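You operate a simulated robot arm through the tools that you are given. There is no shell and no other tool. Be economical: measure what you need, move in short steps, check, and stop when the job is done.

Carry out the task below with a simulated two-armed robot. There is one attempt and no reset: what you move stays moved.

## Task
Take the small green board and put it on the right end of the low table. Put the green carton on the speaker bench away on the fourth board from the bottom of the side rack. Put the green wiping pad on the grey speaker mat away on the spares shelf. Take the teal carton labelled "diodes" from the record bench and put it on the third board from the top of the corner rack. Take the 6 mm cream carton from the fourth board from the bottom of the corner rack and put it on top of the gold tape deck. Put the grey wiping pad on the test bench. Take the blue wiping pad on the test bench and put it away on the ledge under the fuse box. Turn the tone dial to 100 Hz. Any order will do.

It is judged by the outcome, as a careful person would: the job done as asked, and still so three seconds after it is handed in. It fails if anything else is knocked over, pushed out of place, dropped, spilled or broken.

## Robot
Two 7-joint arms with fingered hands on one trunk, on a base that drives. Base frame: it is fixed to the floor where the robot stands at the start and does not move with it; the origin is under the middle of the robot, x ahead of it, y to its left, z up; the surface under the hand at the start is at about z = 76. Units: cm, degrees, N and s.
The left shoulder is at the start at [2, 20.8, 124.8], the right one opposite. Places, roughly: blue wiping pad (10x6x5 cm) [-110, 40, 80]; cream carton [-100, 275, 125]; fourth board of the side rack [-480, -250, 130]; gold tape deck [-275, 200, 125]; green carton [25, 150, 75]; green wiping pad (10x6x5 cm) [-20, 130, 80]; grey wiping pad (10x6x5 cm) [-130, 90, 80]; ledge under the fuse box (52x15 cm) [-80, -428, 98]; right end of the low table (22x15 cm) [114, -98, 50]; small green board (8x5x2 cm) [90, 0, 80]; spares shelf (116x24 cm) [-374, -528, 112]; teal carton [-50, 200, 75]; test bench [-250, -20, 80]; third board of the corner rack [-170, 260, 90]; tone dial [-140, 30, 90]. Payload 5 kg a hand.
The TCP of each hand is the grasp point between the finger pads, 4.8 cm short of the fingertips. In the tool frame z runs along the fingers and y along their closing line. Largest opening 16 cm; the body of the gripper starts 5.6 cm behind the TCP. The gripper is a hand of 4 fingers: y runs from the thumb to the fingers, the wrist lies at [-2.6, -14.2, -25.2] in the tool frame.
Orientation is that of the tool frame in the base frame, as a unit quaternion [w, x, y, z]. With the fingers straight down and the wrist toward the robot, the tool's x, y and z point along [0, 1, 0], [1, 0, 0] and [0, 0, -1] of the base frame.

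## Interface
- The arms move only by the tool jog_arm. It takes "left_commands", "right_commands" or both (then of equal length, played together; a hand with none holds still); each is a list of rows, each a list of 2 entries, a list of its own where there are three numbers: the shift along the base's x, y, z in units of 400 mm (1.0 is 400 mm), then the turn, a rotation vector about the base's x, y, z in units of 60 degrees (1.0 is 60 degrees). In form: [[[dx, dy, dz], [wx, wy, wz]], ...]. A call has 1 to 10 rows; each row is the pose to reach, as a shift and turn from the pose commanded when the call began. A call with a number of a shift or a turn outside -1 to 1 is refused whole. A row lasts 0.2 s, in which the tool goes at most 5 cm and 8.6 degrees; a call with a longer step from one row to the next is refused whole. Where a pose cannot be reached the arm comes as near as it can. A force on the tool above 40 N (or 10 N above the force at the start of the call, whichever is more), or a blocked arm, ends the call early, and 0.2 s more pass. In this call time passes only in rows, and 0.2 s behind the last. It gives the time, the measured TCP pose, the force on the tool (base axes), the opening and the grip force at its end, in the units of the frame above (readings bear some noise), with the torque about the TCP (base axes, N m) and any sound that the robot's microphone picked up, and new pictures: "pictures" is both (left out), scene, wrist or none (wrist: the cameras of the hands that moved).
- Cameras (640 x 400 px; columns grow to the right, rows downward): "scene" is now at [1.63, 8.02, 141.9]; the picture's right is [1.00, -0.07, -0.00], its down [-0.05, -0.72, -0.69] and it looks along [0.05, 0.69, -0.72] (base axes); focal length 214 px, centre (320, 200). "left" rides on the left gripper at [-8.7, -13.3, -18.9] in its tool frame; the picture's right is [-0.83, -0.26, 0.49], its down [0.51, -0.71, 0.49] and it looks along [0.22, 0.66, 0.72] (tool axes); focal length 238 px, centre (320, 200). "right" rides on the right gripper at [8.7, -13.3, -18.9] in its tool frame; the picture's right is [-0.83, 0.26, -0.49], its down [-0.51, -0.71, 0.49] and it looks along [-0.22, 0.66, 0.72] (tool axes); focal length 238 px, centre (320, 200). There is no depth. A picture from a camera that has moved, and an enlarged one, comes with that camera's place and axes in the base frame and with its lens.
- raise_lower(by): slides the trunk up (or, below 0, down) by that many cm; the arms and the scene camera ride with it, the base frame stays. It gives what a move gives, with no picture.
- base_move(legs): drives the robot by 1 to 6 legs, each [ahead, left, turn to the left] in cm, cm and degrees, along the robot's own axes; the way and the turn of a leg run together, so that a leg with both is an arc; at most 150 cm and 180 degrees a leg. The arms and the cameras ride along, it lands a little off, and it stops where it bumps. It gives what a move gives, and a new picture of the scene camera.
- set_fingers(index, middle, ring, thumb_bend, thumb_turn, hand): sets how far each is bent, from 0 (flat) to 1 (curled in); at 0.3 the hand is open as for a grip, at 0.7 the pads meet at the TCP. One left out holds its place. A second passes; each finger stops where it meets its share of the squeeze, and holds until it gets a number again. It is the only way to open and close the hand. It gives what a move gives, with no picture; readings hold the bend of each and the force on the fingers (four entries, about 0 where the hand has none), thumb and palm. thumb_turn goes from beside the hand (0) to across from the fingers (1), as for a grip.
- turn_head(pan, tilt): turns the head with the scene camera to pan (to the left, within 86 degrees either way) and tilt (down, from -29 to 69), counted from straight ahead of the robot. It gives what a move gives, and a new picture of the scene camera.
- enlarge(camera, box): a new picture of the part [left, top, right, bottom] of that camera's present view, enlarged. It takes no simulated time.
- finish_job(): hands the job in; it is judged then, once.

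Work in short steps. Places have to be worked out from the pictures, the camera data and where the tool is seen: move nearer, look again, correct. Check each grasp and each placing, and mend what went wrong. You have 217 turns and 260 pictures in all, those below and enlarged ones among them. Open the grippers and draw the arms clear of the work before you hand the job in, unless the task says otherwise; then end with one line.

The tools are called after "Emit:" as name(argument=value, ...) on one line, values as JSON. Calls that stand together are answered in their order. jog_arm: Moves the arms, as the interface text tells. Its arguments: {"type":"object","properties":{"left_commands":{"type":"array","items":{"type":"array"}},"right_commands":{"type":"array","items":{"type":"array"}},"pictures":{"type":"string","enum":["both","scene","wrist","none"]}},"required":[]} The other tools are called the same way: raise_lower (by) slides the trunk up or down; set_fingers (index, middle, ring, thumb_bend, thumb_turn, hand) moves the fingers one by one; base_move (legs) drives the base; turn_head (pan, tilt) turns the head that bears the scene camera; enlarge (camera, box) takes an enlarged picture of a part of a camera's view; finish_job () hands the job in.

At the start:

```text
clock: 0.0
left_position: [43.36, 58.7, 113.24]
left_tool_rot: [0.0, 0.708, 0.707, 0.001]
left_wrist_force: [-0.4, 0.4, 0.1]
left_ft_torque: [0.04, 0.01, -0.02]
left_grip_width: 15.96
left_grasp_force: 0.1
left_shape: jaw
left_bend: [0.3, 0.3, 0.3, 0.3, 0.98]
left_finger forces: [0.1, 0.0, 0.1, 0.0, 0.0, 0.1]
right_position: [69.07, 2.53, 105.51]
right_tool_rot: [0.0, 0.707, 0.707, 0.001]
right_wrist_force: [0.2, -0.8, 0.1]
right_ft_torque: [0.03, -0.01, -0.01]
right_grip_width: 15.96
right_grasp_force: 0.0
right_shape: jaw
right_bend: [0.3, 0.3, 0.3, 0.3, 0.98]
right_finger forces: [0.1, 0.1, 0.0, 0.0, 0.0, 0.0]
trunk travel left (down, up): [-25.0, 44.0]
robot x, y, heading: [0.07, -0.02, -0.0]
head pan, tilt: [85.9, 46.3]
```

scene: 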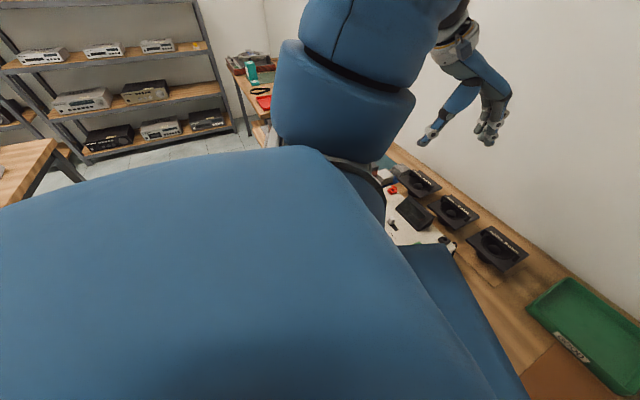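
right: 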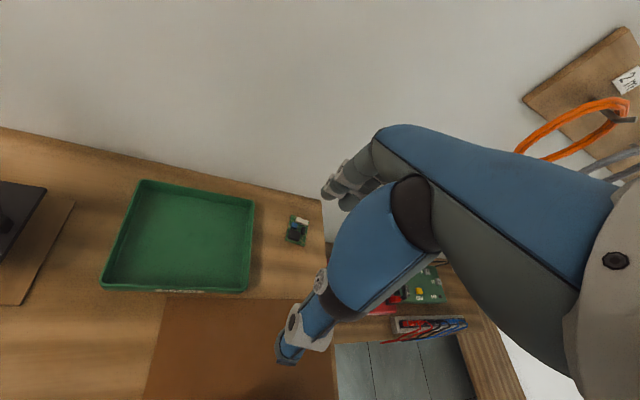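
left: 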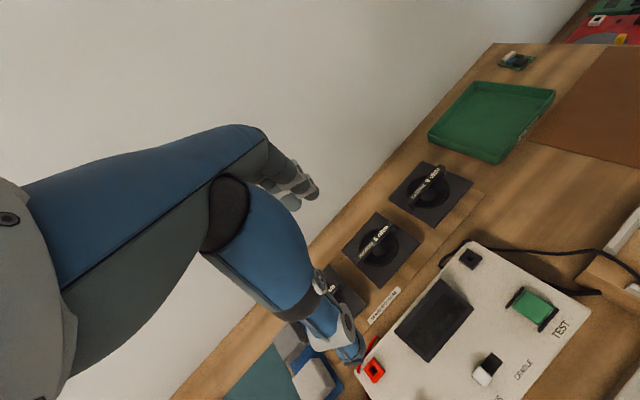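

I start by looking ahead at the bench with the small green board.

Emit:
turn_head(pan=0, tilt=40)

Emit:
turn_head(pan=-50, tilt=35)

```text
clock: 1.6
left_position: [43.31, 58.66, 113.27]
left_tool_rot: [0.0, 0.707, 0.707, 0.0]
left_wrist_force: [-0.2, 0.4, 0.2]
left_ft_torque: [-0.02, -0.01, 0.0]
left_grip_width: 15.96
left_grasp_force: 0.1
left_shape: jaw
left_bend: [0.3, 0.3, 0.3, 0.3, 0.98]
left_finger forces: [0.1, 0.1, 0.1, 0.0, 0.0, 0.0]
right_position: [69.14, 2.48, 105.55]
right_tool_rot: [0.0, 0.707, 0.707, 0.0]
right_wrist_force: [0.4, 0.3, 0.0]
right_ft_torque: [-0.01, 0.0, 0.03]
right_grip_width: 15.94
right_grasp_force: 0.1
right_shape: jaw
right_bend: [0.3, 0.3, 0.3, 0.3, 0.98]
right_finger forces: [0.0, 0.1, 0.1, 0.1, 0.0, 0.0]
trunk travel left (down, up): [-25.0, 44.0]
robot x, y, heading: [0.08, 0.26, 0.1]
head pan, tilt: [0.0, 40.0]
camera scene: at [9.57, 0.02, 142.8], right [0.0, -1.0, 0.0], down [-0.64, 0.0, -0.77], along [0.77, 0.0, -0.64], focal length 214 px, centre (320, 200)
```

scene: 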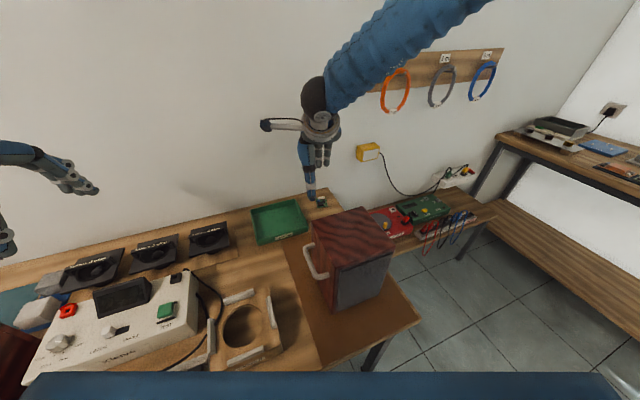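

```text
clock: 2.8
left_position: [43.3, 58.74, 113.23]
left_tool_rot: [0.001, 0.708, 0.706, 0.0]
left_wrist_force: [0.2, -0.2, -0.2]
left_ft_torque: [-0.02, 0.02, 0.0]
left_grip_width: 15.96
left_grasp_force: 0.0
left_shape: jaw
left_bend: [0.3, 0.3, 0.3, 0.3, 0.98]
left_finger forces: [0.0, 0.0, 0.0, 0.0, 0.1, 0.0]
right_position: [69.1, 2.49, 105.51]
right_tool_rot: [0.0, 0.708, 0.707, 0.0]
right_wrist_force: [0.6, -0.6, 0.5]
right_ft_torque: [0.02, -0.06, 0.01]
right_grip_width: 15.98
right_grasp_force: 0.1
right_shape: jaw
right_bend: [0.3, 0.3, 0.3, 0.3, 0.98]
right_finger forces: [0.1, 0.1, 0.0, 0.1, 0.0, 0.0]
trunk travel left (down, up): [-25.0, 44.0]
robot x, y, heading: [0.1, -0.28, 0.3]
head pan, tilt: [-50.0, 35.0]
camera scene: at [6.73, -6.73, 143.56], right [-0.77, -0.64, 0.0], down [-0.37, 0.44, -0.82], along [0.53, -0.63, -0.57], focal length 214 px, centre (320, 200)
```

scene: 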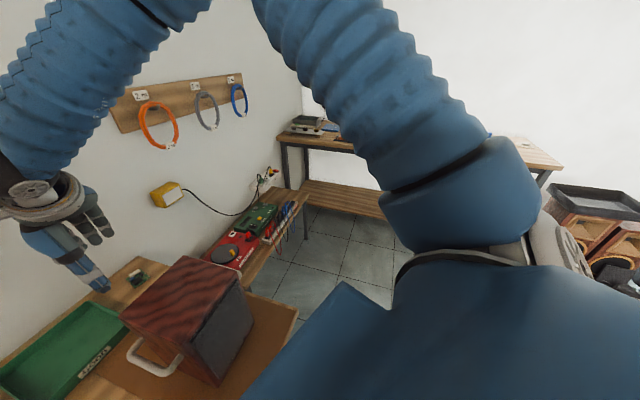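

The board sits near (88,-0.6) by the wall, between the green tray and a speaker box. I enlarge the wrist view for its orientation, and the scene view for the low table.

Emit:
enlarge(camera="right", box=[220, 180, 380, 280])

Emit:
enlarge(camera="scene", box=[160, 140, 360, 265])

```text
4.00 times, centred on (300, 230) of right
camera zoom: at [55.76, 11.17, 124.52], right [0.26, -0.83, 0.49], down [-0.71, -0.51, -0.49], along [0.66, -0.22, -0.72], focal length 953 px, centre (400, 80)
```

zoom: 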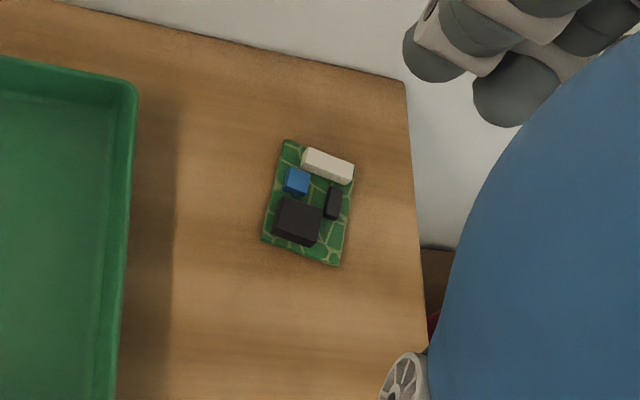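

```text
3.20 times, centred on (260, 202) of scene
camera zoom: at [6.73, -6.73, 143.56], right [-0.77, -0.64, 0.0], down [-0.37, 0.44, -0.82], along [0.53, -0.63, -0.57], focal length 686 px, centre (512, 192)
```

zoom: 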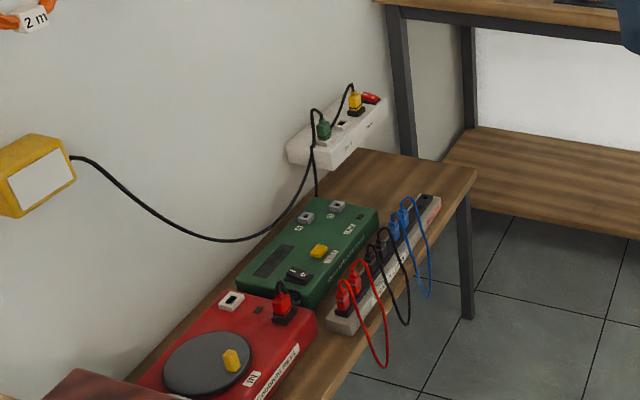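

The board is about 7x5 cm centred near (87.1,-0.8), its long axis ~10° left of +x; the wall is about x=99 there. I move the right hand over it with a 10° turn, staying high.

Emit:
jog_arm(right_commands=[[[0.09, -0.02, 0], [0, 0, 0.04]], [[0.18, -0.035, -0.03], [0, 0, 0.08]], [[0.27, -0.05, -0.08], [0, 0, 0.12]], [[0.36, -0.06, -0.14], [0, 0, 0.16]], [[0.435, -0.085, -0.2], [0, 0, 0.17]]], pictures="wrist")

Emit:
turn_head(pan=0, tilt=40)

```text
clock: 4.0
left_position: [43.47, 58.68, 113.21]
left_tool_rot: [-0.001, 0.707, 0.707, 0.0]
left_wrist_force: [0.7, -0.2, 0.4]
left_ft_torque: [0.05, 0.1, -0.02]
left_grip_width: 15.95
left_grasp_force: 0.0
left_shape: jaw
left_bend: [0.3, 0.3, 0.3, 0.3, 0.98]
left_finger forces: [0.0, 0.1, 0.0, 0.0, 0.1, 0.0]
right_position: [86.58, -0.84, 97.43]
right_tool_rot: [0.0, 0.641, 0.767, 0.0]
right_wrist_force: [1.0, 0.2, 1.0]
right_ft_torque: [-0.03, 0.09, 0.03]
right_grip_width: 16.0
right_grasp_force: 0.0
right_shape: jaw
right_bend: [0.3, 0.3, 0.3, 0.3, 0.98]
right_finger forces: [0.0, 0.0, 0.2, 0.1, 0.1, 0.0]
trunk travel left (down, up): [-25.0, 44.0]
robot x, y, heading: [0.07, -0.26, 0.1]
head pan, tilt: [-50.0, 35.0]
camera right: at [71.96, 5.29, 116.43], right [0.4, -0.78, 0.49], down [-0.61, -0.62, -0.49], along [0.68, -0.1, -0.72], focal length 238 px, centre (320, 200)
```

right: 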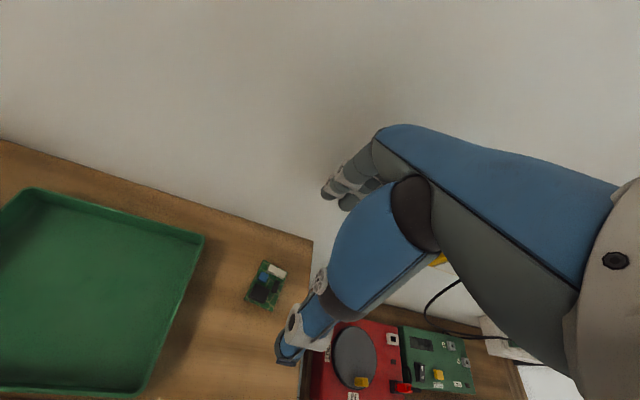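

```text
clock: 5.2
left_position: [43.38, 58.64, 113.23]
left_tool_rot: [0.0, 0.708, 0.707, 0.0]
left_wrist_force: [-0.1, -0.5, -0.3]
left_ft_torque: [0.0, 0.05, 0.0]
left_grip_width: 15.94
left_grasp_force: 0.0
left_shape: jaw
left_bend: [0.3, 0.3, 0.3, 0.3, 0.98]
left_finger forces: [0.0, 0.0, 0.0, 0.1, 0.1, 0.0]
right_position: [86.36, -0.82, 97.62]
right_tool_rot: [-0.001, 0.641, 0.767, 0.0]
right_wrist_force: [-0.7, -0.3, 0.3]
right_ft_torque: [-0.02, 0.04, 0.01]
right_grip_width: 16.0
right_grasp_force: 0.2
right_shape: jaw
right_bend: [0.3, 0.3, 0.3, 0.3, 0.98]
right_finger forces: [0.1, 0.0, 0.1, 0.1, 0.1, 0.0]
trunk travel left (down, up): [-25.0, 44.0]
robot x, y, heading: [0.02, 0.02, -0.1]
head pan, tilt: [0.0, 40.0]
camera scene: at [9.58, 0.0, 142.8], right [0.0, -1.0, 0.0], down [-0.64, 0.0, -0.77], along [0.77, 0.0, -0.64], focal length 214 px, centre (320, 200)
```

scene: 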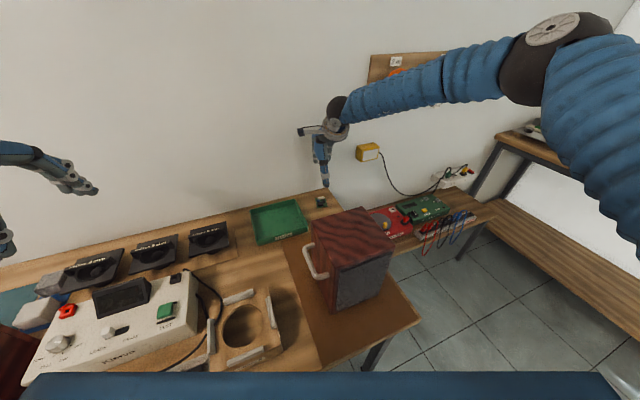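

Hand is over the board; the second view gives (86.7,-0.6). I narrow the opening and lower partway.

Emit:
set_fingers(hand="right", index=0.4, middle=0.4, ring=0.4, thumb_bend=0.4)

Emit:
jog_arm(right_commands=[[[0, 0, -0.1], [0, 0, 0]], [[0.005, 0.005, -0.2], [0, 0, 0]], [[0.005, 0.005, -0.28], [0, 0, 0]]], pictures="both")

Emit:
enlarge(camera="scene", box=[270, 130, 400, 211])

```text
clock: 6.2
left_position: [43.22, 58.68, 113.17]
left_tool_rot: [0.0, 0.707, 0.707, 0.001]
left_wrist_force: [0.5, -0.6, -0.5]
left_ft_torque: [-0.01, 0.03, 0.0]
left_grip_width: 15.98
left_grasp_force: 0.0
left_shape: jaw
left_bend: [0.3, 0.3, 0.3, 0.3, 0.98]
left_finger forces: [0.0, 0.0, 0.0, 0.0, 0.1, 0.0]
right_position: [86.49, -0.79, 97.56]
right_tool_rot: [0.0, 0.641, 0.768, 0.0]
right_wrist_force: [-0.1, 0.1, 0.2]
right_ft_torque: [0.02, -0.03, 0.03]
right_grip_width: 13.21
right_grasp_force: 0.0
right_shape: fingers
right_bend: [0.4, 0.4, 0.4, 0.4, 0.98]
right_finger forces: [0.0, 0.0, 0.1, 0.1, 0.1, 0.0]
trunk travel left (down, up): [-25.0, 44.0]
robot x, y, heading: [0.4, 0.21, 0.1]
head pan, tilt: [0.0, 40.0]
```

```text
clock: 7.0
left_position: [43.47, 58.74, 113.32]
left_tool_rot: [0.0, 0.707, 0.707, -0.001]
left_wrist_force: [0.7, -0.7, -0.3]
left_ft_torque: [0.04, 0.07, 0.0]
left_grip_width: 15.96
left_grasp_force: 0.1
left_shape: jaw
left_bend: [0.3, 0.3, 0.3, 0.3, 0.98]
left_finger forces: [0.1, 0.0, 0.0, 0.0, 0.1, 0.1]
right_position: [86.67, -0.72, 86.23]
right_tool_rot: [0.0, 0.641, 0.767, 0.0]
right_wrist_force: [1.9, 0.8, 1.8]
right_ft_torque: [0.0, 0.19, 0.01]
right_grip_width: 13.15
right_grasp_force: 0.0
right_shape: fingers
right_bend: [0.4, 0.4, 0.4, 0.4, 0.98]
right_finger forces: [0.0, 0.0, 0.0, 0.0, 0.0, 0.1]
trunk travel left (down, up): [-25.0, 44.0]
robot x, y, heading: [0.13, 0.14, 0.3]
head pan, tilt: [0.0, 40.0]
camera scene: at [9.68, -0.01, 142.79], right [0.0, -1.0, 0.0], down [-0.64, 0.0, -0.77], along [0.77, 0.0, -0.64], focal length 214 px, centre (320, 200)
camera right: at [72.18, 5.49, 105.2], right [0.4, -0.78, 0.49], down [-0.61, -0.62, -0.49], along [0.68, -0.1, -0.72], focal length 238 px, centre (320, 200)
```

scene: 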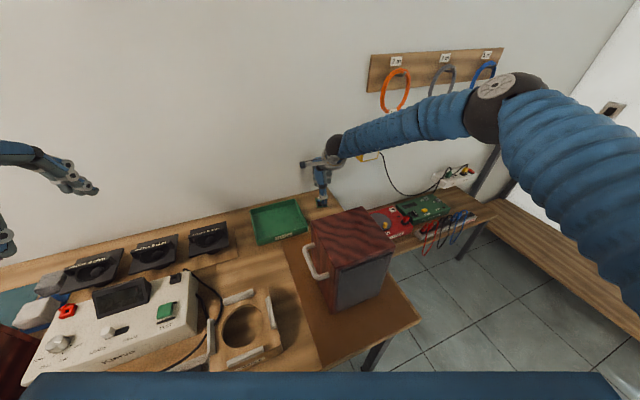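
right: 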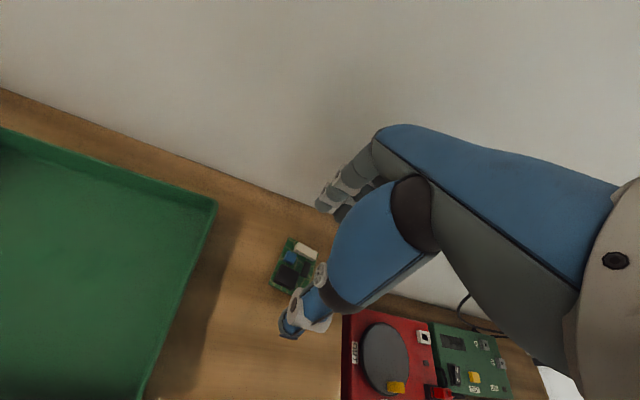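

```text
4.92 times, centred on (335, 170) of scene
camera zoom: at [9.68, -0.01, 142.79], right [0.0, -1.0, 0.0], down [-0.64, 0.0, -0.77], along [0.77, 0.0, -0.64], focal length 1056 px, centre (246, 345)
```

zoom: 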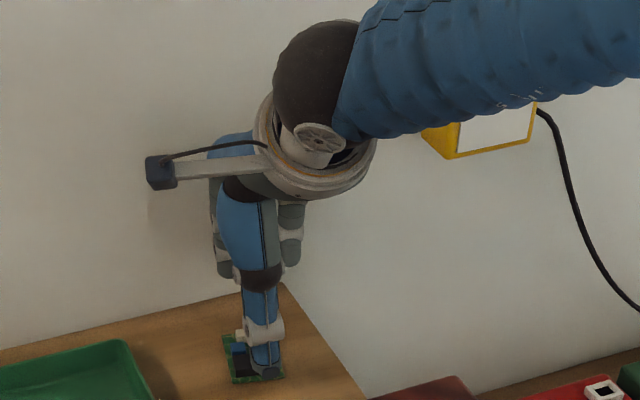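

The thumb and finger tips straddle the board. I lower so the fingertips are just above the bench.

Emit:
jog_arm(right_commands=[[[0, 0.003, -0.06], [0, 0, 0]], [[0, 0.003, -0.12], [0, 0, 0]]], pictures="wrist")

```text
clock: 7.6
left_position: [43.27, 58.66, 113.35]
left_tool_rot: [0.0, 0.707, 0.707, 0.0]
left_wrist_force: [-0.8, -0.2, -0.1]
left_ft_torque: [0.0, 0.0, -0.05]
left_grip_width: 15.99
left_grasp_force: 0.0
left_shape: jaw
left_bend: [0.3, 0.3, 0.3, 0.3, 0.98]
left_finger forces: [0.0, 0.0, 0.0, 0.0, 0.0, 0.0]
right_position: [86.88, -0.52, 81.55]
right_tool_rot: [0.001, 0.641, 0.768, 0.0]
right_wrist_force: [1.0, -0.4, 1.1]
right_ft_torque: [-0.03, 0.02, -0.03]
right_grip_width: 13.13
right_grasp_force: 0.1
right_shape: fingers
right_bend: [0.4, 0.4, 0.4, 0.4, 0.98]
right_finger forces: [0.0, 0.0, 0.1, 0.0, 0.0, 0.0]
trunk travel left (down, up): [-25.0, 44.0]
robot x, y, heading: [0.03, -0.49, 0.2]
head pan, tilt: [0.0, 40.0]
camera right: at [72.04, 5.63, 100.54], right [0.4, -0.78, 0.49], down [-0.61, -0.62, -0.49], along [0.68, -0.1, -0.72], focal length 238 px, centre (320, 200)
```

right: 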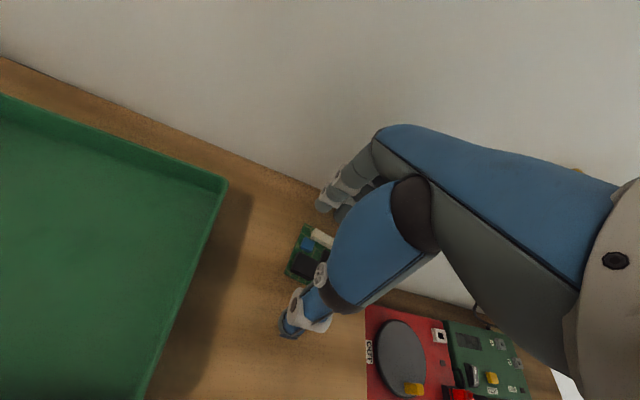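

Close the hand on the board.

Emit:
set_fingers(hand="right", index=0.65, middle=0.65, ring=0.65, thumb_bend=0.65)

Emit:
enlarge(camera="right", box=[220, 160, 420, 360])

```text
clock: 8.6
left_position: [43.34, 58.74, 113.24]
left_tool_rot: [0.0, 0.707, 0.707, 0.0]
left_wrist_force: [0.0, 0.7, -0.1]
left_ft_torque: [0.01, -0.05, 0.01]
left_grip_width: 15.95
left_grasp_force: 0.1
left_shape: jaw
left_bend: [0.3, 0.3, 0.3, 0.3, 0.98]
left_finger forces: [0.1, 0.1, 0.0, 0.1, 0.1, 0.1]
right_position: [86.68, -0.35, 81.65]
right_tool_rot: [0.0, 0.641, 0.767, 0.001]
right_wrist_force: [3.4, 0.1, 6.7]
right_ft_torque: [0.03, -0.44, 0.04]
right_grip_width: 7.53
right_grasp_force: 23.7
right_shape: fingers
right_bend: [0.55, 0.57, 0.65, 0.55, 0.96]
right_finger forces: [11.9, 15.3, 0.0, 0.1, 20.1, 0.0]
trunk travel left (down, up): [-25.0, 44.0]
robot x, y, heading: [0.01, -0.21, 0.1]
head pan, tilt: [0.0, 40.0]
```

```text
2.00 times, centred on (320, 260) of right
camera zoom: at [72.0, 5.67, 100.56], right [0.4, -0.78, 0.49], down [-0.61, -0.62, -0.49], along [0.68, -0.1, -0.72], focal length 477 px, centre (320, 80)
```

zoom: 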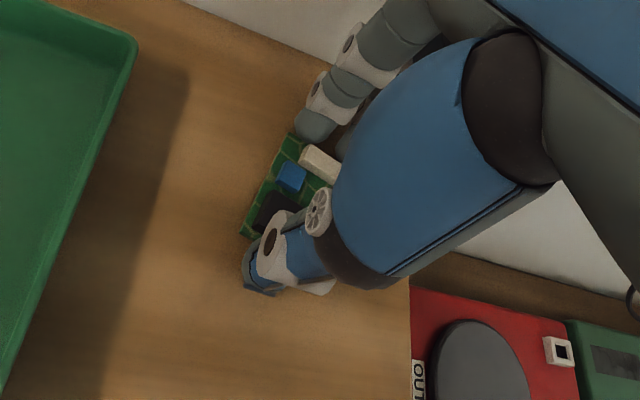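

The grip reads 7.5 cm width, 24 N: board held. I lift and draw it back high over the speaker box.

Emit:
jog_arm(right_commands=[[[0, 0, 0.1], [0, 0, 0]], [[0, 0, 0.22], [0, 0, 0]], [[0, 0, 0.34], [0, 0, 0]], [[0, 0, 0.46], [0, 0, 0]], [[-0.06, 0, 0.56], [0, 0, 0]], [[-0.14, -0.02, 0.65], [0, 0, 0]], [[-0.22, -0.04, 0.73], [0, 0, 0]], [[-0.3, -0.07, 0.81], [0, 0, 0]], [[-0.39, -0.1, 0.85], [0, 0, 0]], [[-0.48, -0.13, 0.85], [0, 0, 0]]], pictures="wrist")

Emit:
turn_head(pan=-70, tilt=40)

```text
clock: 10.8
left_position: [43.23, 58.76, 113.3]
left_tool_rot: [-0.001, 0.707, 0.707, 0.0]
left_wrist_force: [-0.8, -0.3, 0.5]
left_ft_torque: [0.04, -0.08, -0.01]
left_grip_width: 15.94
left_grasp_force: 0.0
left_shape: jaw
left_bend: [0.3, 0.3, 0.3, 0.3, 0.98]
left_finger forces: [0.0, 0.0, 0.1, 0.0, 0.1, 0.1]
right_position: [67.23, -5.81, 115.76]
right_tool_rot: [0.0, 0.642, 0.767, 0.001]
right_wrist_force: [-1.3, 0.3, -1.3]
right_ft_torque: [0.08, -0.1, -0.01]
right_grip_width: 7.5
right_grasp_force: 20.4
right_shape: fingers
right_bend: [0.55, 0.57, 0.65, 0.55, 0.96]
right_finger forces: [11.1, 9.1, 0.0, 0.0, 20.2, 0.0]
trunk travel left (down, up): [-25.0, 44.0]
robot x, y, heading: [0.17, 0.11, -0.0]
head pan, tilt: [0.0, 40.0]
camera right: at [52.62, 0.27, 134.64], right [0.4, -0.78, 0.49], down [-0.61, -0.62, -0.49], along [0.68, -0.1, -0.72], focal length 238 px, centre (320, 200)
```

right: 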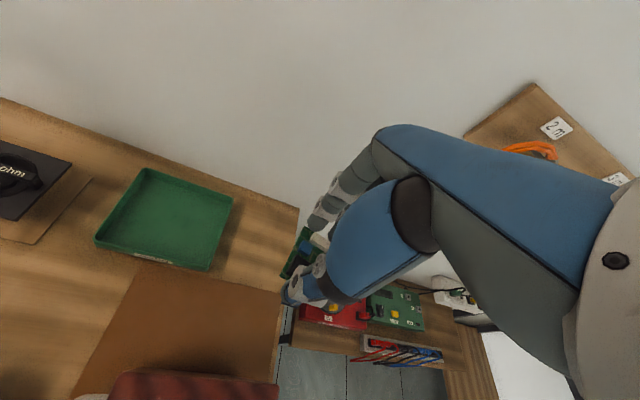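

```text
clock: 12.2
left_position: [43.27, 58.62, 113.23]
left_tool_rot: [0.001, 0.707, 0.707, 0.0]
left_wrist_force: [-0.2, 0.2, 1.6]
left_ft_torque: [0.02, 0.0, -0.03]
left_grip_width: 15.97
left_grasp_force: 0.1
left_shape: jaw
left_bend: [0.3, 0.3, 0.3, 0.3, 0.98]
left_finger forces: [0.0, 0.0, 0.0, 0.0, 0.1, 0.0]
right_position: [67.41, -5.72, 115.55]
right_tool_rot: [0.0, 0.641, 0.768, 0.0]
right_wrist_force: [0.5, -0.6, -0.3]
right_ft_torque: [-0.01, 0.01, 0.03]
right_grip_width: 7.5
right_grasp_force: 20.2
right_shape: fingers
right_bend: [0.55, 0.57, 0.65, 0.55, 0.96]
right_finger forces: [11.1, 9.1, 0.0, 0.0, 20.1, 0.0]
trunk travel left (down, up): [-25.0, 44.0]
robot x, y, heading: [-0.3, -0.11, 0.1]
head pan, tilt: [-70.0, 40.0]
camera scene: at [3.98, -7.98, 142.8], right [-0.94, -0.34, 0.0], down [-0.22, 0.6, -0.77], along [0.26, -0.72, -0.64], focal length 214 px, centre (320, 200)
```

scene: 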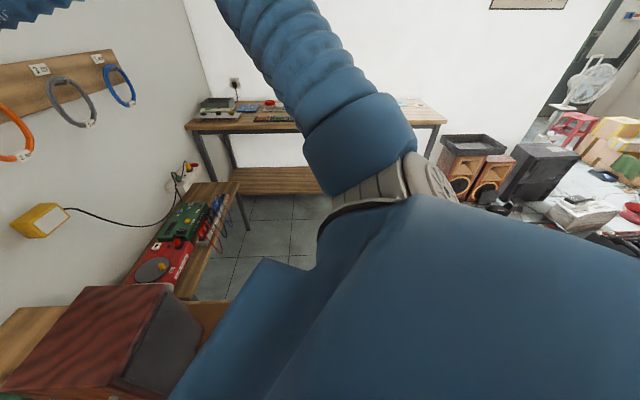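

The floor to the right is free. I drive right 85, then ahead 38.

Emit:
base_move(legs=[[0, -85, 0], [38, 0, 0]])

Emit:
turn_head(pan=-15, tilt=50)

```text
clock: 18.7
left_position: [81.13, -25.53, 113.04]
left_tool_rot: [-0.001, 0.706, 0.708, -0.001]
left_wrist_force: [0.7, 0.7, -0.4]
left_ft_torque: [-0.02, 0.05, 0.01]
left_grip_width: 15.94
left_grasp_force: 0.1
left_shape: jaw
left_bend: [0.3, 0.3, 0.3, 0.3, 0.98]
left_finger forces: [0.1, 0.0, 0.0, 0.0, 0.1, 0.0]
right_position: [105.34, -89.95, 115.53]
right_tool_rot: [0.0, 0.64, 0.768, 0.0]
right_wrist_force: [-0.3, -0.1, -1.1]
right_ft_torque: [0.01, 0.06, 0.0]
right_grip_width: 7.51
right_grasp_force: 19.8
right_shape: fingers
right_bend: [0.55, 0.57, 0.65, 0.55, 0.96]
right_finger forces: [11.0, 9.1, 0.0, 0.0, 20.2, 0.0]
trunk travel left (down, up): [-25.0, 44.0]
robot x, y, heading: [38.13, -84.34, 0.2]
head pan, tilt: [-70.0, 40.0]
camera scene: at [42.08, -92.46, 142.8], right [-0.94, -0.35, 0.0], down [-0.22, 0.6, -0.77], along [0.26, -0.72, -0.64], focal length 214 px, centre (320, 200)
```

scene: 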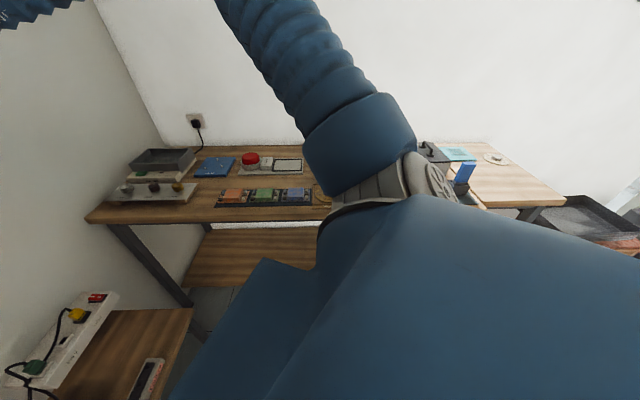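

```text
clock: 19.9
left_position: [81.05, -25.51, 113.31]
left_tool_rot: [0.0, 0.705, 0.709, -0.001]
left_wrist_force: [-0.3, -0.5, -0.5]
left_ft_torque: [0.02, -0.05, -0.02]
left_grip_width: 15.97
left_grasp_force: 0.0
left_shape: jaw
left_bend: [0.3, 0.3, 0.3, 0.3, 0.98]
left_finger forces: [0.0, 0.0, 0.1, 0.0, 0.0, 0.1]
right_position: [105.39, -90.09, 115.75]
right_tool_rot: [0.0, 0.64, 0.768, 0.0]
right_wrist_force: [-0.7, -0.4, -0.1]
right_ft_torque: [0.02, -0.03, -0.02]
right_grip_width: 7.53
right_grasp_force: 20.2
right_shape: fingers
right_bend: [0.55, 0.57, 0.65, 0.55, 0.96]
right_finger forces: [11.1, 9.1, 0.0, 0.0, 20.1, 0.0]
trunk travel left (down, up): [-25.0, 44.0]
robot x, y, heading: [38.14, -84.61, 0.3]
head pan, tilt: [-15.0, 50.0]
camera scene: at [46.47, -86.46, 141.38], right [-0.26, -0.97, 0.0], down [-0.74, 0.2, -0.64], along [0.62, -0.16, -0.77], focal length 214 px, centre (320, 200)
```

scene: 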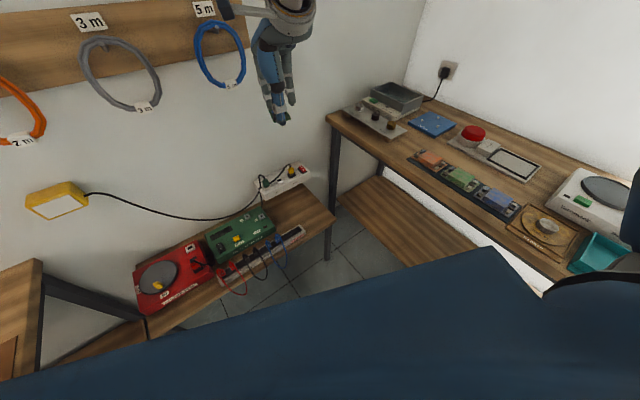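

I enlarge the right end of the low table to verify free space.

Emit:
enlarge(camera="scene", box=[220, 150, 360, 300])

Emit:
enlarge(camera="right", box=[0, 0, 640, 400])

```text
2.67 times, centred on (290, 225) of scene
camera zoom: at [46.47, -86.46, 141.38], right [-0.26, -0.97, 0.0], down [-0.74, 0.2, -0.64], along [0.62, -0.16, -0.77], focal length 572 px, centre (400, 133)
```

zoom: 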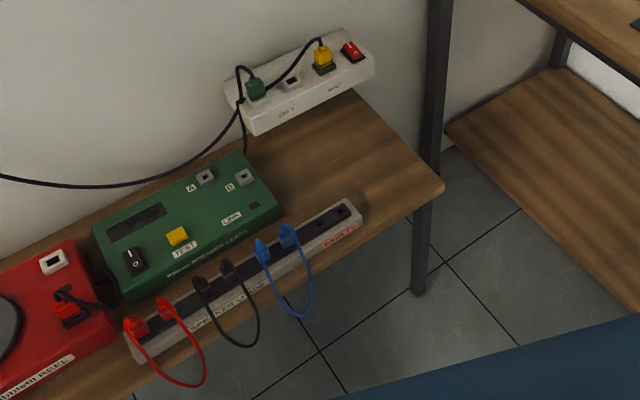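

```text
1.00 times, centred on (320, 200) of right (not enlarged: the box is as wide or as high as the picture)
camera zoom: at [90.74, -83.93, 134.55], right [0.41, -0.77, 0.49], down [-0.61, -0.63, -0.49], along [0.68, -0.1, -0.72], focal length 238 px, centre (320, 200)
```

zoom: 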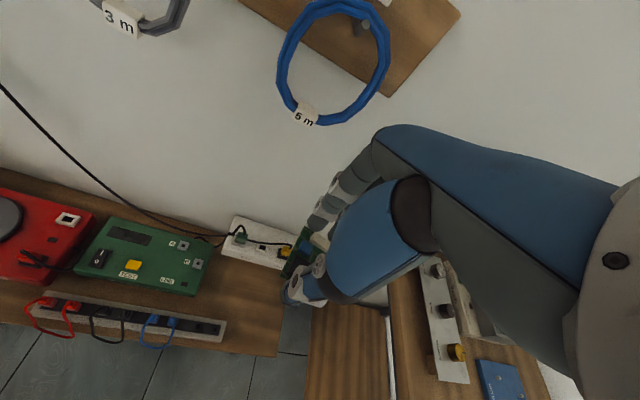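

The free strip right of the green box and power strip is around (114,-98). I lower the trunk 25 and move over that spot.

Emit:
raise_lower(by=-25)

Emit:
jog_arm(right_commands=[[[0.07, -0.07, 0], [0, 0, 0.05]], [[0.15, -0.14, -0.05], [0, 0, 0.1]], [[0.215, -0.2, -0.12], [0, 0, 0.13]], [[0.215, -0.2, -0.24], [0, 0, 0.13]], [[0.215, -0.2, -0.36], [0, 0, 0.13]], [[0.215, -0.2, -0.48], [0, 0, 0.13]], [[0.215, -0.2, -0.6], [0, 0, 0.13]]], pictures="both")

```text
clock: 22.5
left_position: [81.0, -25.53, 88.28]
left_tool_rot: [0.0, 0.705, 0.709, 0.001]
left_wrist_force: [0.0, 0.8, 1.0]
left_ft_torque: [0.0, -0.03, 0.0]
left_grip_width: 15.94
left_grasp_force: 0.0
left_shape: jaw
left_bend: [0.3, 0.3, 0.3, 0.3, 0.98]
left_finger forces: [0.0, 0.0, 0.1, 0.0, 0.1, 0.1]
right_position: [105.37, -90.02, 90.6]
right_tool_rot: [0.0, 0.64, 0.769, 0.0]
right_wrist_force: [-1.0, 0.5, -0.1]
right_ft_torque: [0.0, -0.03, -0.02]
right_grip_width: 7.5
right_grasp_force: 19.8
right_shape: fingers
right_bend: [0.55, 0.57, 0.65, 0.55, 0.96]
right_finger forces: [11.1, 9.1, 0.0, 0.1, 20.1, 0.1]
trunk travel left (down, up): [0.0, 69.0]
robot x, y, heading: [38.37, -84.49, 0.4]
head pan, tilt: [-15.0, 50.0]
```

```text
clock: 24.1
left_position: [81.2, -25.68, 88.28]
left_tool_rot: [-0.001, 0.706, 0.708, -0.001]
left_wrist_force: [0.3, 0.0, 0.1]
left_ft_torque: [0.0, 0.08, -0.01]
left_grip_width: 15.94
left_grasp_force: 0.0
left_shape: jaw
left_bend: [0.3, 0.3, 0.3, 0.3, 0.98]
left_finger forces: [0.0, 0.0, 0.0, 0.1, 0.0, 0.0]
right_position: [113.95, -98.17, 66.49]
right_tool_rot: [0.0, 0.587, 0.81, 0.0]
right_wrist_force: [2.2, -1.0, 1.0]
right_ft_torque: [-0.02, 0.16, 0.05]
right_grip_width: 7.5
right_grasp_force: 19.6
right_shape: fingers
right_bend: [0.55, 0.58, 0.65, 0.56, 0.96]
right_finger forces: [11.0, 8.9, 0.0, 0.0, 19.8, 0.0]
trunk travel left (down, up): [0.0, 69.0]
robot x, y, heading: [38.02, -84.57, 0.3]
head pan, tilt: [-15.0, 50.0]
camera scene: at [46.55, -86.45, 116.37], right [-0.26, -0.97, 0.0], down [-0.74, 0.2, -0.64], along [0.62, -0.16, -0.77], focal length 214 px, centre (320, 200)
camera right: at [98.57, -94.04, 85.39], right [0.51, -0.71, 0.49], down [-0.52, -0.7, -0.49], along [0.69, 0.0, -0.72], focal length 238 px, centre (320, 200)
```

scene: 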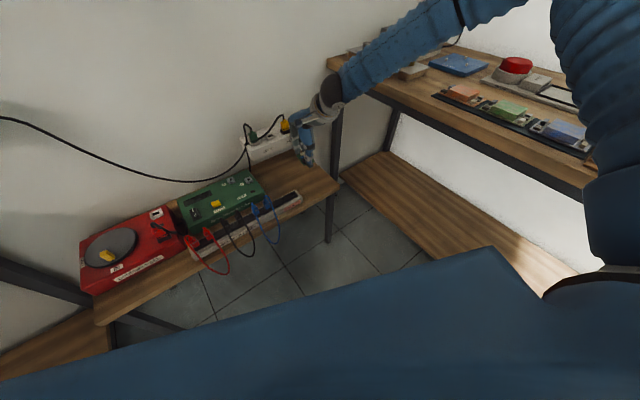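
right: 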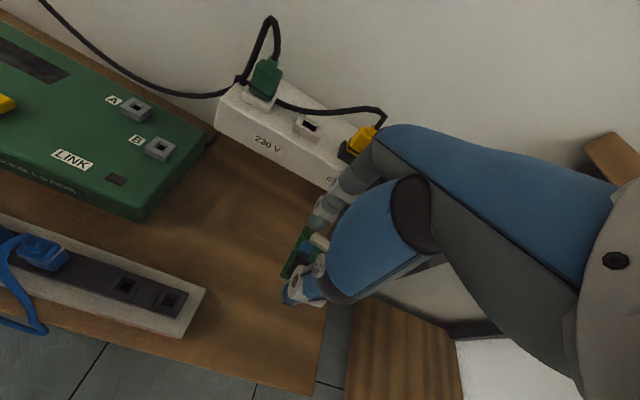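

The spot below is free with ~7 cm to the edge. I lower to just about contact.

Emit:
jog_arm(right_commands=[[[0, 0, -0.1], [0, 0, 0]], [[0, 0, -0.2], [0, 0, 0]], [[0, 0, -0.255], [0, 0, 0]], [[0, 0, -0.27], [0, 0, 0]]], pictures="wrist")

```text
clock: 25.1
left_position: [81.13, -25.57, 88.3]
left_tool_rot: [0.001, 0.705, 0.709, 0.0]
left_wrist_force: [-0.1, -0.9, 0.9]
left_ft_torque: [-0.02, -0.05, 0.02]
left_grip_width: 15.95
left_grasp_force: 0.0
left_shape: jaw
left_bend: [0.3, 0.3, 0.3, 0.3, 0.98]
left_finger forces: [0.1, 0.1, 0.0, 0.0, 0.1, 0.0]
right_position: [113.92, -98.02, 55.79]
right_tool_rot: [0.0, 0.586, 0.811, -0.001]
right_wrist_force: [-0.4, 0.3, -0.9]
right_ft_torque: [0.0, 0.01, 0.0]
right_grip_width: 7.47
right_grasp_force: 19.5
right_shape: fingers
right_bend: [0.55, 0.58, 0.65, 0.56, 0.96]
right_finger forces: [10.9, 8.8, 0.0, 0.0, 19.8, 0.0]
trunk travel left (down, up): [0.0, 69.0]
robot x, y, heading: [37.78, -84.68, 0.1]
head pan, tilt: [-15.0, 50.0]
camera right: at [98.58, -94.0, 74.68], right [0.51, -0.71, 0.49], down [-0.52, -0.7, -0.49], along [0.69, 0.0, -0.72], focal length 238 px, centre (320, 200)
```

right: 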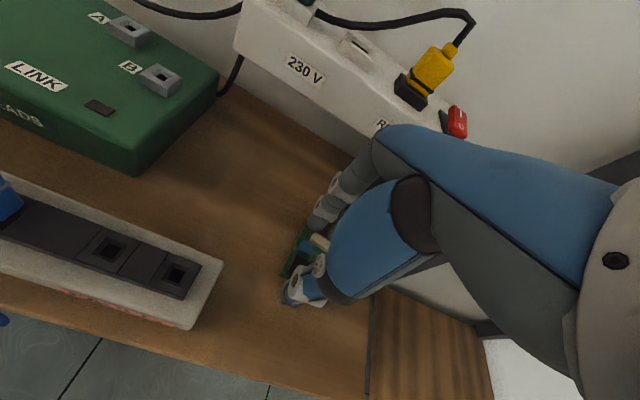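

No contact yet; creep down a little more.

Emit:
jog_arm(right_commands=[[[0, 0, -0.008], [0, 0, 0]], [[0, 0, -0.016], [0, 0, 0]], [[0, 0, -0.023], [0, 0, 0]]], pictures="none")

```text
clock: 25.9
left_position: [80.89, -25.52, 88.44]
left_tool_rot: [0.0, 0.707, 0.708, 0.001]
left_wrist_force: [-0.5, 1.1, -0.6]
left_ft_torque: [0.02, -0.01, 0.0]
left_grip_width: 15.97
left_grasp_force: 0.2
left_shape: jaw
left_bend: [0.3, 0.3, 0.3, 0.3, 0.98]
left_finger forces: [0.0, 0.0, 0.0, 0.0, 0.1, 0.0]
right_position: [114.12, -97.98, 55.46]
right_tool_rot: [0.004, 0.586, 0.81, 0.004]
right_wrist_force: [-1.6, -1.1, 38.5]
right_ft_torque: [-0.1, -0.28, -0.01]
right_grip_width: 7.49
right_grasp_force: 33.9
right_shape: fingers
right_bend: [0.56, 0.58, 0.65, 0.56, 0.96]
right_finger forces: [9.7, 35.4, 0.0, 0.1, 22.9, 0.0]
trunk travel left (down, up): [0.0, 69.0]
robot x, y, heading: [38.04, -84.63, 0.2]
head pan, tilt: [-15.0, 50.0]
```

Contact at 55.5. Relieve the pressure slightly, then open.

Emit:
jog_arm(right_commands=[[[0, 0, 0.012], [0, 0, 0]]], pictures="none")

Emit:
set_fingers(hand="right", index=0.4, middle=0.4, ring=0.4, thumb_bend=0.4)

Emit:
jog_arm(right_commands=[[[0, 0, 0.1], [0, 0, 0]], [[0, 0, 0.2], [0, 0, 0]], [[0, 0, 0.32], [0, 0, 0]], [[0, 0, 0.44], [0, 0, 0]], [[0, 0, 0.56], [0, 0, 0]], [[-0.05, 0, 0.67], [0, 0, 0]], [[-0.15, 0, 0.72], [0, 0, 0]], [[-0.27, 0, 0.72], [0, 0, 0]]], pictures="wrist")

```text
clock: 26.3
left_position: [80.89, -25.48, 88.21]
left_tool_rot: [0.001, 0.705, 0.709, 0.0]
left_wrist_force: [0.0, -0.1, 0.1]
left_ft_torque: [0.03, 0.01, -0.02]
left_grip_width: 15.96
left_grasp_force: 0.0
left_shape: jaw
left_bend: [0.3, 0.3, 0.3, 0.3, 0.98]
left_finger forces: [0.1, 0.0, 0.1, 0.0, 0.0, 0.0]
right_position: [114.04, -98.01, 55.47]
right_tool_rot: [0.001, 0.587, 0.81, 0.0]
right_wrist_force: [7.6, 2.3, 26.4]
right_ft_torque: [0.05, -1.25, 0.01]
right_grip_width: 7.49
right_grasp_force: 30.6
right_shape: fingers
right_bend: [0.55, 0.57, 0.65, 0.56, 0.96]
right_finger forces: [12.1, 30.7, 0.0, 0.0, 18.6, 0.0]
trunk travel left (down, up): [0.0, 69.0]
robot x, y, heading: [37.96, -84.56, 0.3]
head pan, tilt: [-15.0, 50.0]
```

```text
clock: 27.3
left_position: [81.1, -25.57, 88.24]
left_tool_rot: [0.0, 0.706, 0.709, 0.0]
left_wrist_force: [0.8, -0.5, -0.3]
left_ft_torque: [0.04, -0.01, 0.01]
left_grip_width: 15.96
left_grasp_force: 0.1
left_shape: jaw
left_bend: [0.3, 0.3, 0.3, 0.3, 0.98]
left_finger forces: [0.0, 0.0, 0.1, 0.0, 0.0, 0.1]
right_position: [113.95, -98.04, 55.25]
right_tool_rot: [0.0, 0.586, 0.811, 0.0]
right_wrist_force: [-2.8, -0.3, 8.7]
right_ft_torque: [0.11, -0.43, -0.03]
right_grip_width: 13.08
right_grasp_force: 4.8
right_shape: fingers
right_bend: [0.4, 0.41, 0.4, 0.4, 0.97]
right_finger forces: [0.0, 9.6, 0.0, 0.0, 0.0, 0.0]
trunk travel left (down, up): [0.0, 69.0]
robot x, y, heading: [37.95, -84.64, 0.1]
head pan, tilt: [-15.0, 50.0]
```

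```text
clock: 29.1
left_position: [81.01, -25.6, 88.32]
left_tool_rot: [0.0, 0.705, 0.709, -0.001]
left_wrist_force: [-0.9, 0.1, 0.4]
left_ft_torque: [0.01, -0.04, 0.01]
left_grip_width: 15.96
left_grasp_force: 0.1
left_shape: jaw
left_bend: [0.3, 0.3, 0.3, 0.3, 0.98]
left_finger forces: [0.0, 0.0, 0.0, 0.0, 0.0, 0.0]
right_position: [103.14, -98.19, 84.34]
right_tool_rot: [0.0, 0.586, 0.81, 0.001]
right_wrist_force: [0.0, 0.5, 1.7]
right_ft_torque: [-0.05, 0.0, 0.01]
right_grip_width: 13.12
right_grasp_force: 0.2
right_shape: fingers
right_bend: [0.4, 0.4, 0.4, 0.4, 0.97]
right_finger forces: [0.0, 0.0, 0.0, 0.1, 0.0, 0.1]
trunk travel left (down, up): [0.0, 69.0]
robot x, y, heading: [37.91, -84.36, 0.2]
head pan, tilt: [-15.0, 50.0]
camera right: at [87.73, -94.01, 103.24], right [0.51, -0.71, 0.49], down [-0.51, -0.7, -0.49], along [0.69, 0.0, -0.72], focal length 238 px, centre (320, 200)
```

right: 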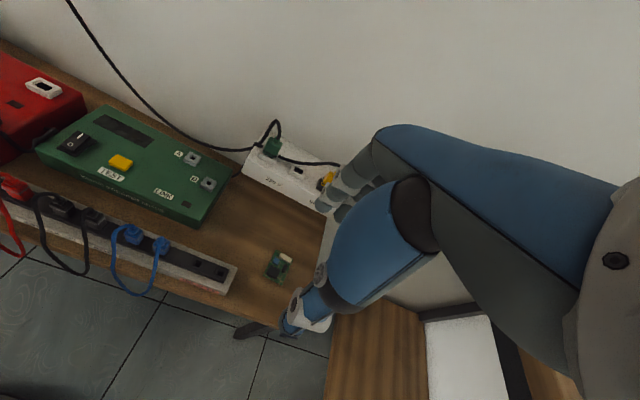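

The board stands on the right end. I raise the trunk, go back to the start place, turn to the left and look around.

Emit:
raise_lower(by=25)

Emit:
base_move(legs=[[-48, 0, 0], [0, 80, 0], [0, 0, 90]])

Emit:
turn_head(pan=0, tilt=25)

Emit:
turn_head(pan=60, tilt=25)

```text
clock: 31.7
left_position: [81.03, -25.64, 113.17]
left_tool_rot: [0.0, 0.705, 0.709, 0.0]
left_wrist_force: [-0.2, -0.2, -0.4]
left_ft_torque: [0.0, -0.02, 0.02]
left_grip_width: 15.96
left_grasp_force: 0.0
left_shape: jaw
left_bend: [0.3, 0.3, 0.3, 0.3, 0.98]
left_finger forces: [0.1, 0.0, 0.0, 0.0, 0.0, 0.1]
right_position: [103.06, -98.16, 109.15]
right_tool_rot: [0.0, 0.587, 0.81, 0.0]
right_wrist_force: [-0.2, 0.2, -0.7]
right_ft_torque: [0.0, -0.01, -0.02]
right_grip_width: 13.1
right_grasp_force: 0.1
right_shape: fingers
right_bend: [0.4, 0.4, 0.4, 0.4, 0.97]
right_finger forces: [0.1, 0.1, 0.1, 0.1, 0.0, 0.0]
trunk travel left (down, up): [-25.0, 44.0]
robot x, y, heading: [38.02, -84.29, 0.1]
head pan, tilt: [-15.0, 50.0]
```

```text
clock: 42.2
left_position: [-68.44, 39.01, 113.2]
left_tool_rot: [0.001, 0.001, 1.0, 0.001]
left_wrist_force: [-1.5, 0.0, -0.5]
left_ft_torque: [0.04, 0.0, 0.0]
left_grip_width: 15.93
left_grasp_force: 0.1
left_shape: jaw
left_bend: [0.3, 0.3, 0.3, 0.3, 0.98]
left_finger forces: [0.0, 0.1, 0.0, 0.0, 0.0, 0.1]
right_position: [4.11, 60.46, 109.12]
right_tool_rot: [0.0, -0.155, 0.988, -0.001]
right_wrist_force: [0.8, 0.5, -0.4]
right_ft_torque: [0.02, 0.0, 0.03]
right_grip_width: 13.1
right_grasp_force: 0.0
right_shape: fingers
right_bend: [0.4, 0.4, 0.4, 0.4, 0.97]
right_finger forces: [0.0, 0.0, 0.0, 0.1, 0.0, 0.1]
trunk travel left (down, up): [-25.0, 44.0]
robot x, y, heading: [-9.97, -4.61, 89.9]
head pan, tilt: [-15.0, 50.0]
camera scene: at [-7.96, 3.89, 141.38], right [0.97, -0.26, 0.0], down [-0.2, -0.74, -0.64], along [0.17, 0.62, -0.77], focal length 214 px, centre (320, 200)
```

scene: 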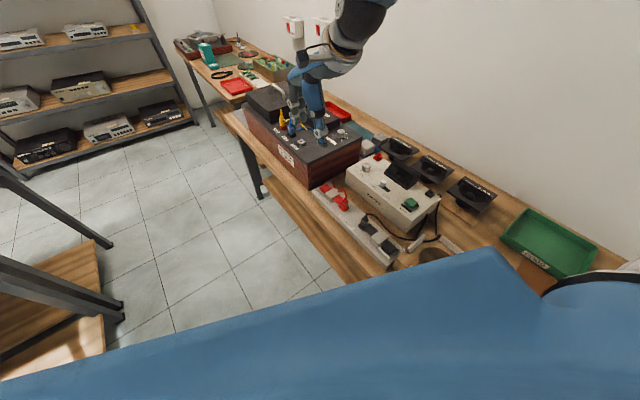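

```text
clock: 43.1
left_position: [-68.47, 39.02, 113.19]
left_tool_rot: [-0.001, 0.002, 1.0, 0.001]
left_wrist_force: [-0.2, -0.3, 0.5]
left_ft_torque: [0.02, -0.01, 0.01]
left_grip_width: 15.98
left_grasp_force: 0.1
left_shape: jaw
left_bend: [0.3, 0.3, 0.3, 0.3, 0.98]
left_finger forces: [0.0, 0.0, 0.0, 0.1, 0.0, 0.0]
right_position: [4.08, 60.45, 109.3]
right_tool_rot: [0.0, -0.156, 0.988, 0.0]
right_wrist_force: [0.6, -0.1, -0.5]
right_ft_torque: [-0.01, -0.01, -0.04]
right_grip_width: 13.13
right_grasp_force: 0.0
right_shape: fingers
right_bend: [0.4, 0.4, 0.4, 0.4, 0.97]
right_finger forces: [0.0, 0.0, 0.0, 0.0, 0.0, 0.0]
trunk travel left (down, up): [-25.0, 44.0]
robot x, y, heading: [-9.73, -4.59, 89.5]
head pan, tilt: [0.0, 25.0]
camera scene: at [-9.93, 5.68, 145.12], right [1.0, 0.0, 0.0], down [0.0, -0.42, -0.91], along [0.0, 0.91, -0.42], focal length 214 px, centre (320, 200)
```

scene: 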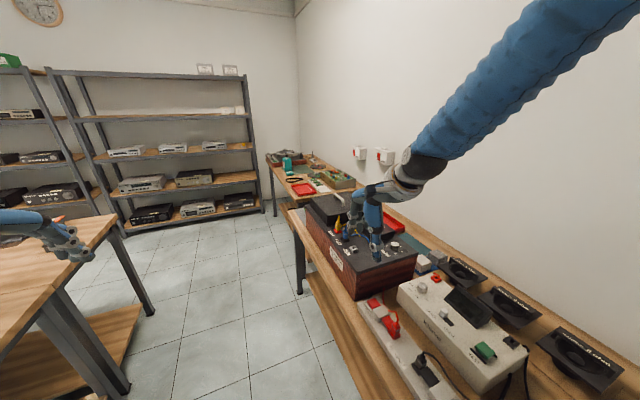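

```text
clock: 44.4
left_position: [-68.47, 38.96, 113.21]
left_tool_rot: [-0.001, 0.002, 1.0, 0.001]
left_wrist_force: [0.7, -0.5, 0.7]
left_ft_torque: [-0.06, 0.0, 0.01]
left_grip_width: 15.96
left_grasp_force: 0.1
left_shape: jaw
left_bend: [0.3, 0.3, 0.3, 0.3, 0.98]
left_finger forces: [0.0, 0.1, 0.0, 0.0, 0.0, 0.0]
right_position: [4.14, 60.5, 109.17]
right_tool_rot: [0.0, -0.155, 0.988, 0.0]
right_wrist_force: [0.5, 0.0, 0.3]
right_ft_torque: [0.03, 0.02, -0.04]
right_grip_width: 13.09
right_grasp_force: 0.1
right_shape: fingers
right_bend: [0.4, 0.4, 0.4, 0.4, 0.97]
right_finger forces: [0.1, 0.0, 0.1, 0.0, 0.1, 0.0]
trunk travel left (down, up): [-25.0, 44.0]
robot x, y, heading: [-9.85, -4.79, 90.1]
head pan, tilt: [60.0, 25.0]
camera scene: at [-17.92, 1.1, 145.13], right [0.5, 0.86, 0.0], down [0.37, -0.21, -0.91], along [-0.78, 0.46, -0.42], focal length 214 px, centre (320, 200)
```

scene: 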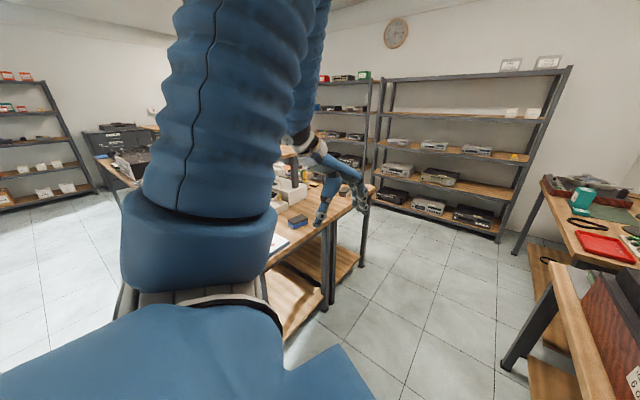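

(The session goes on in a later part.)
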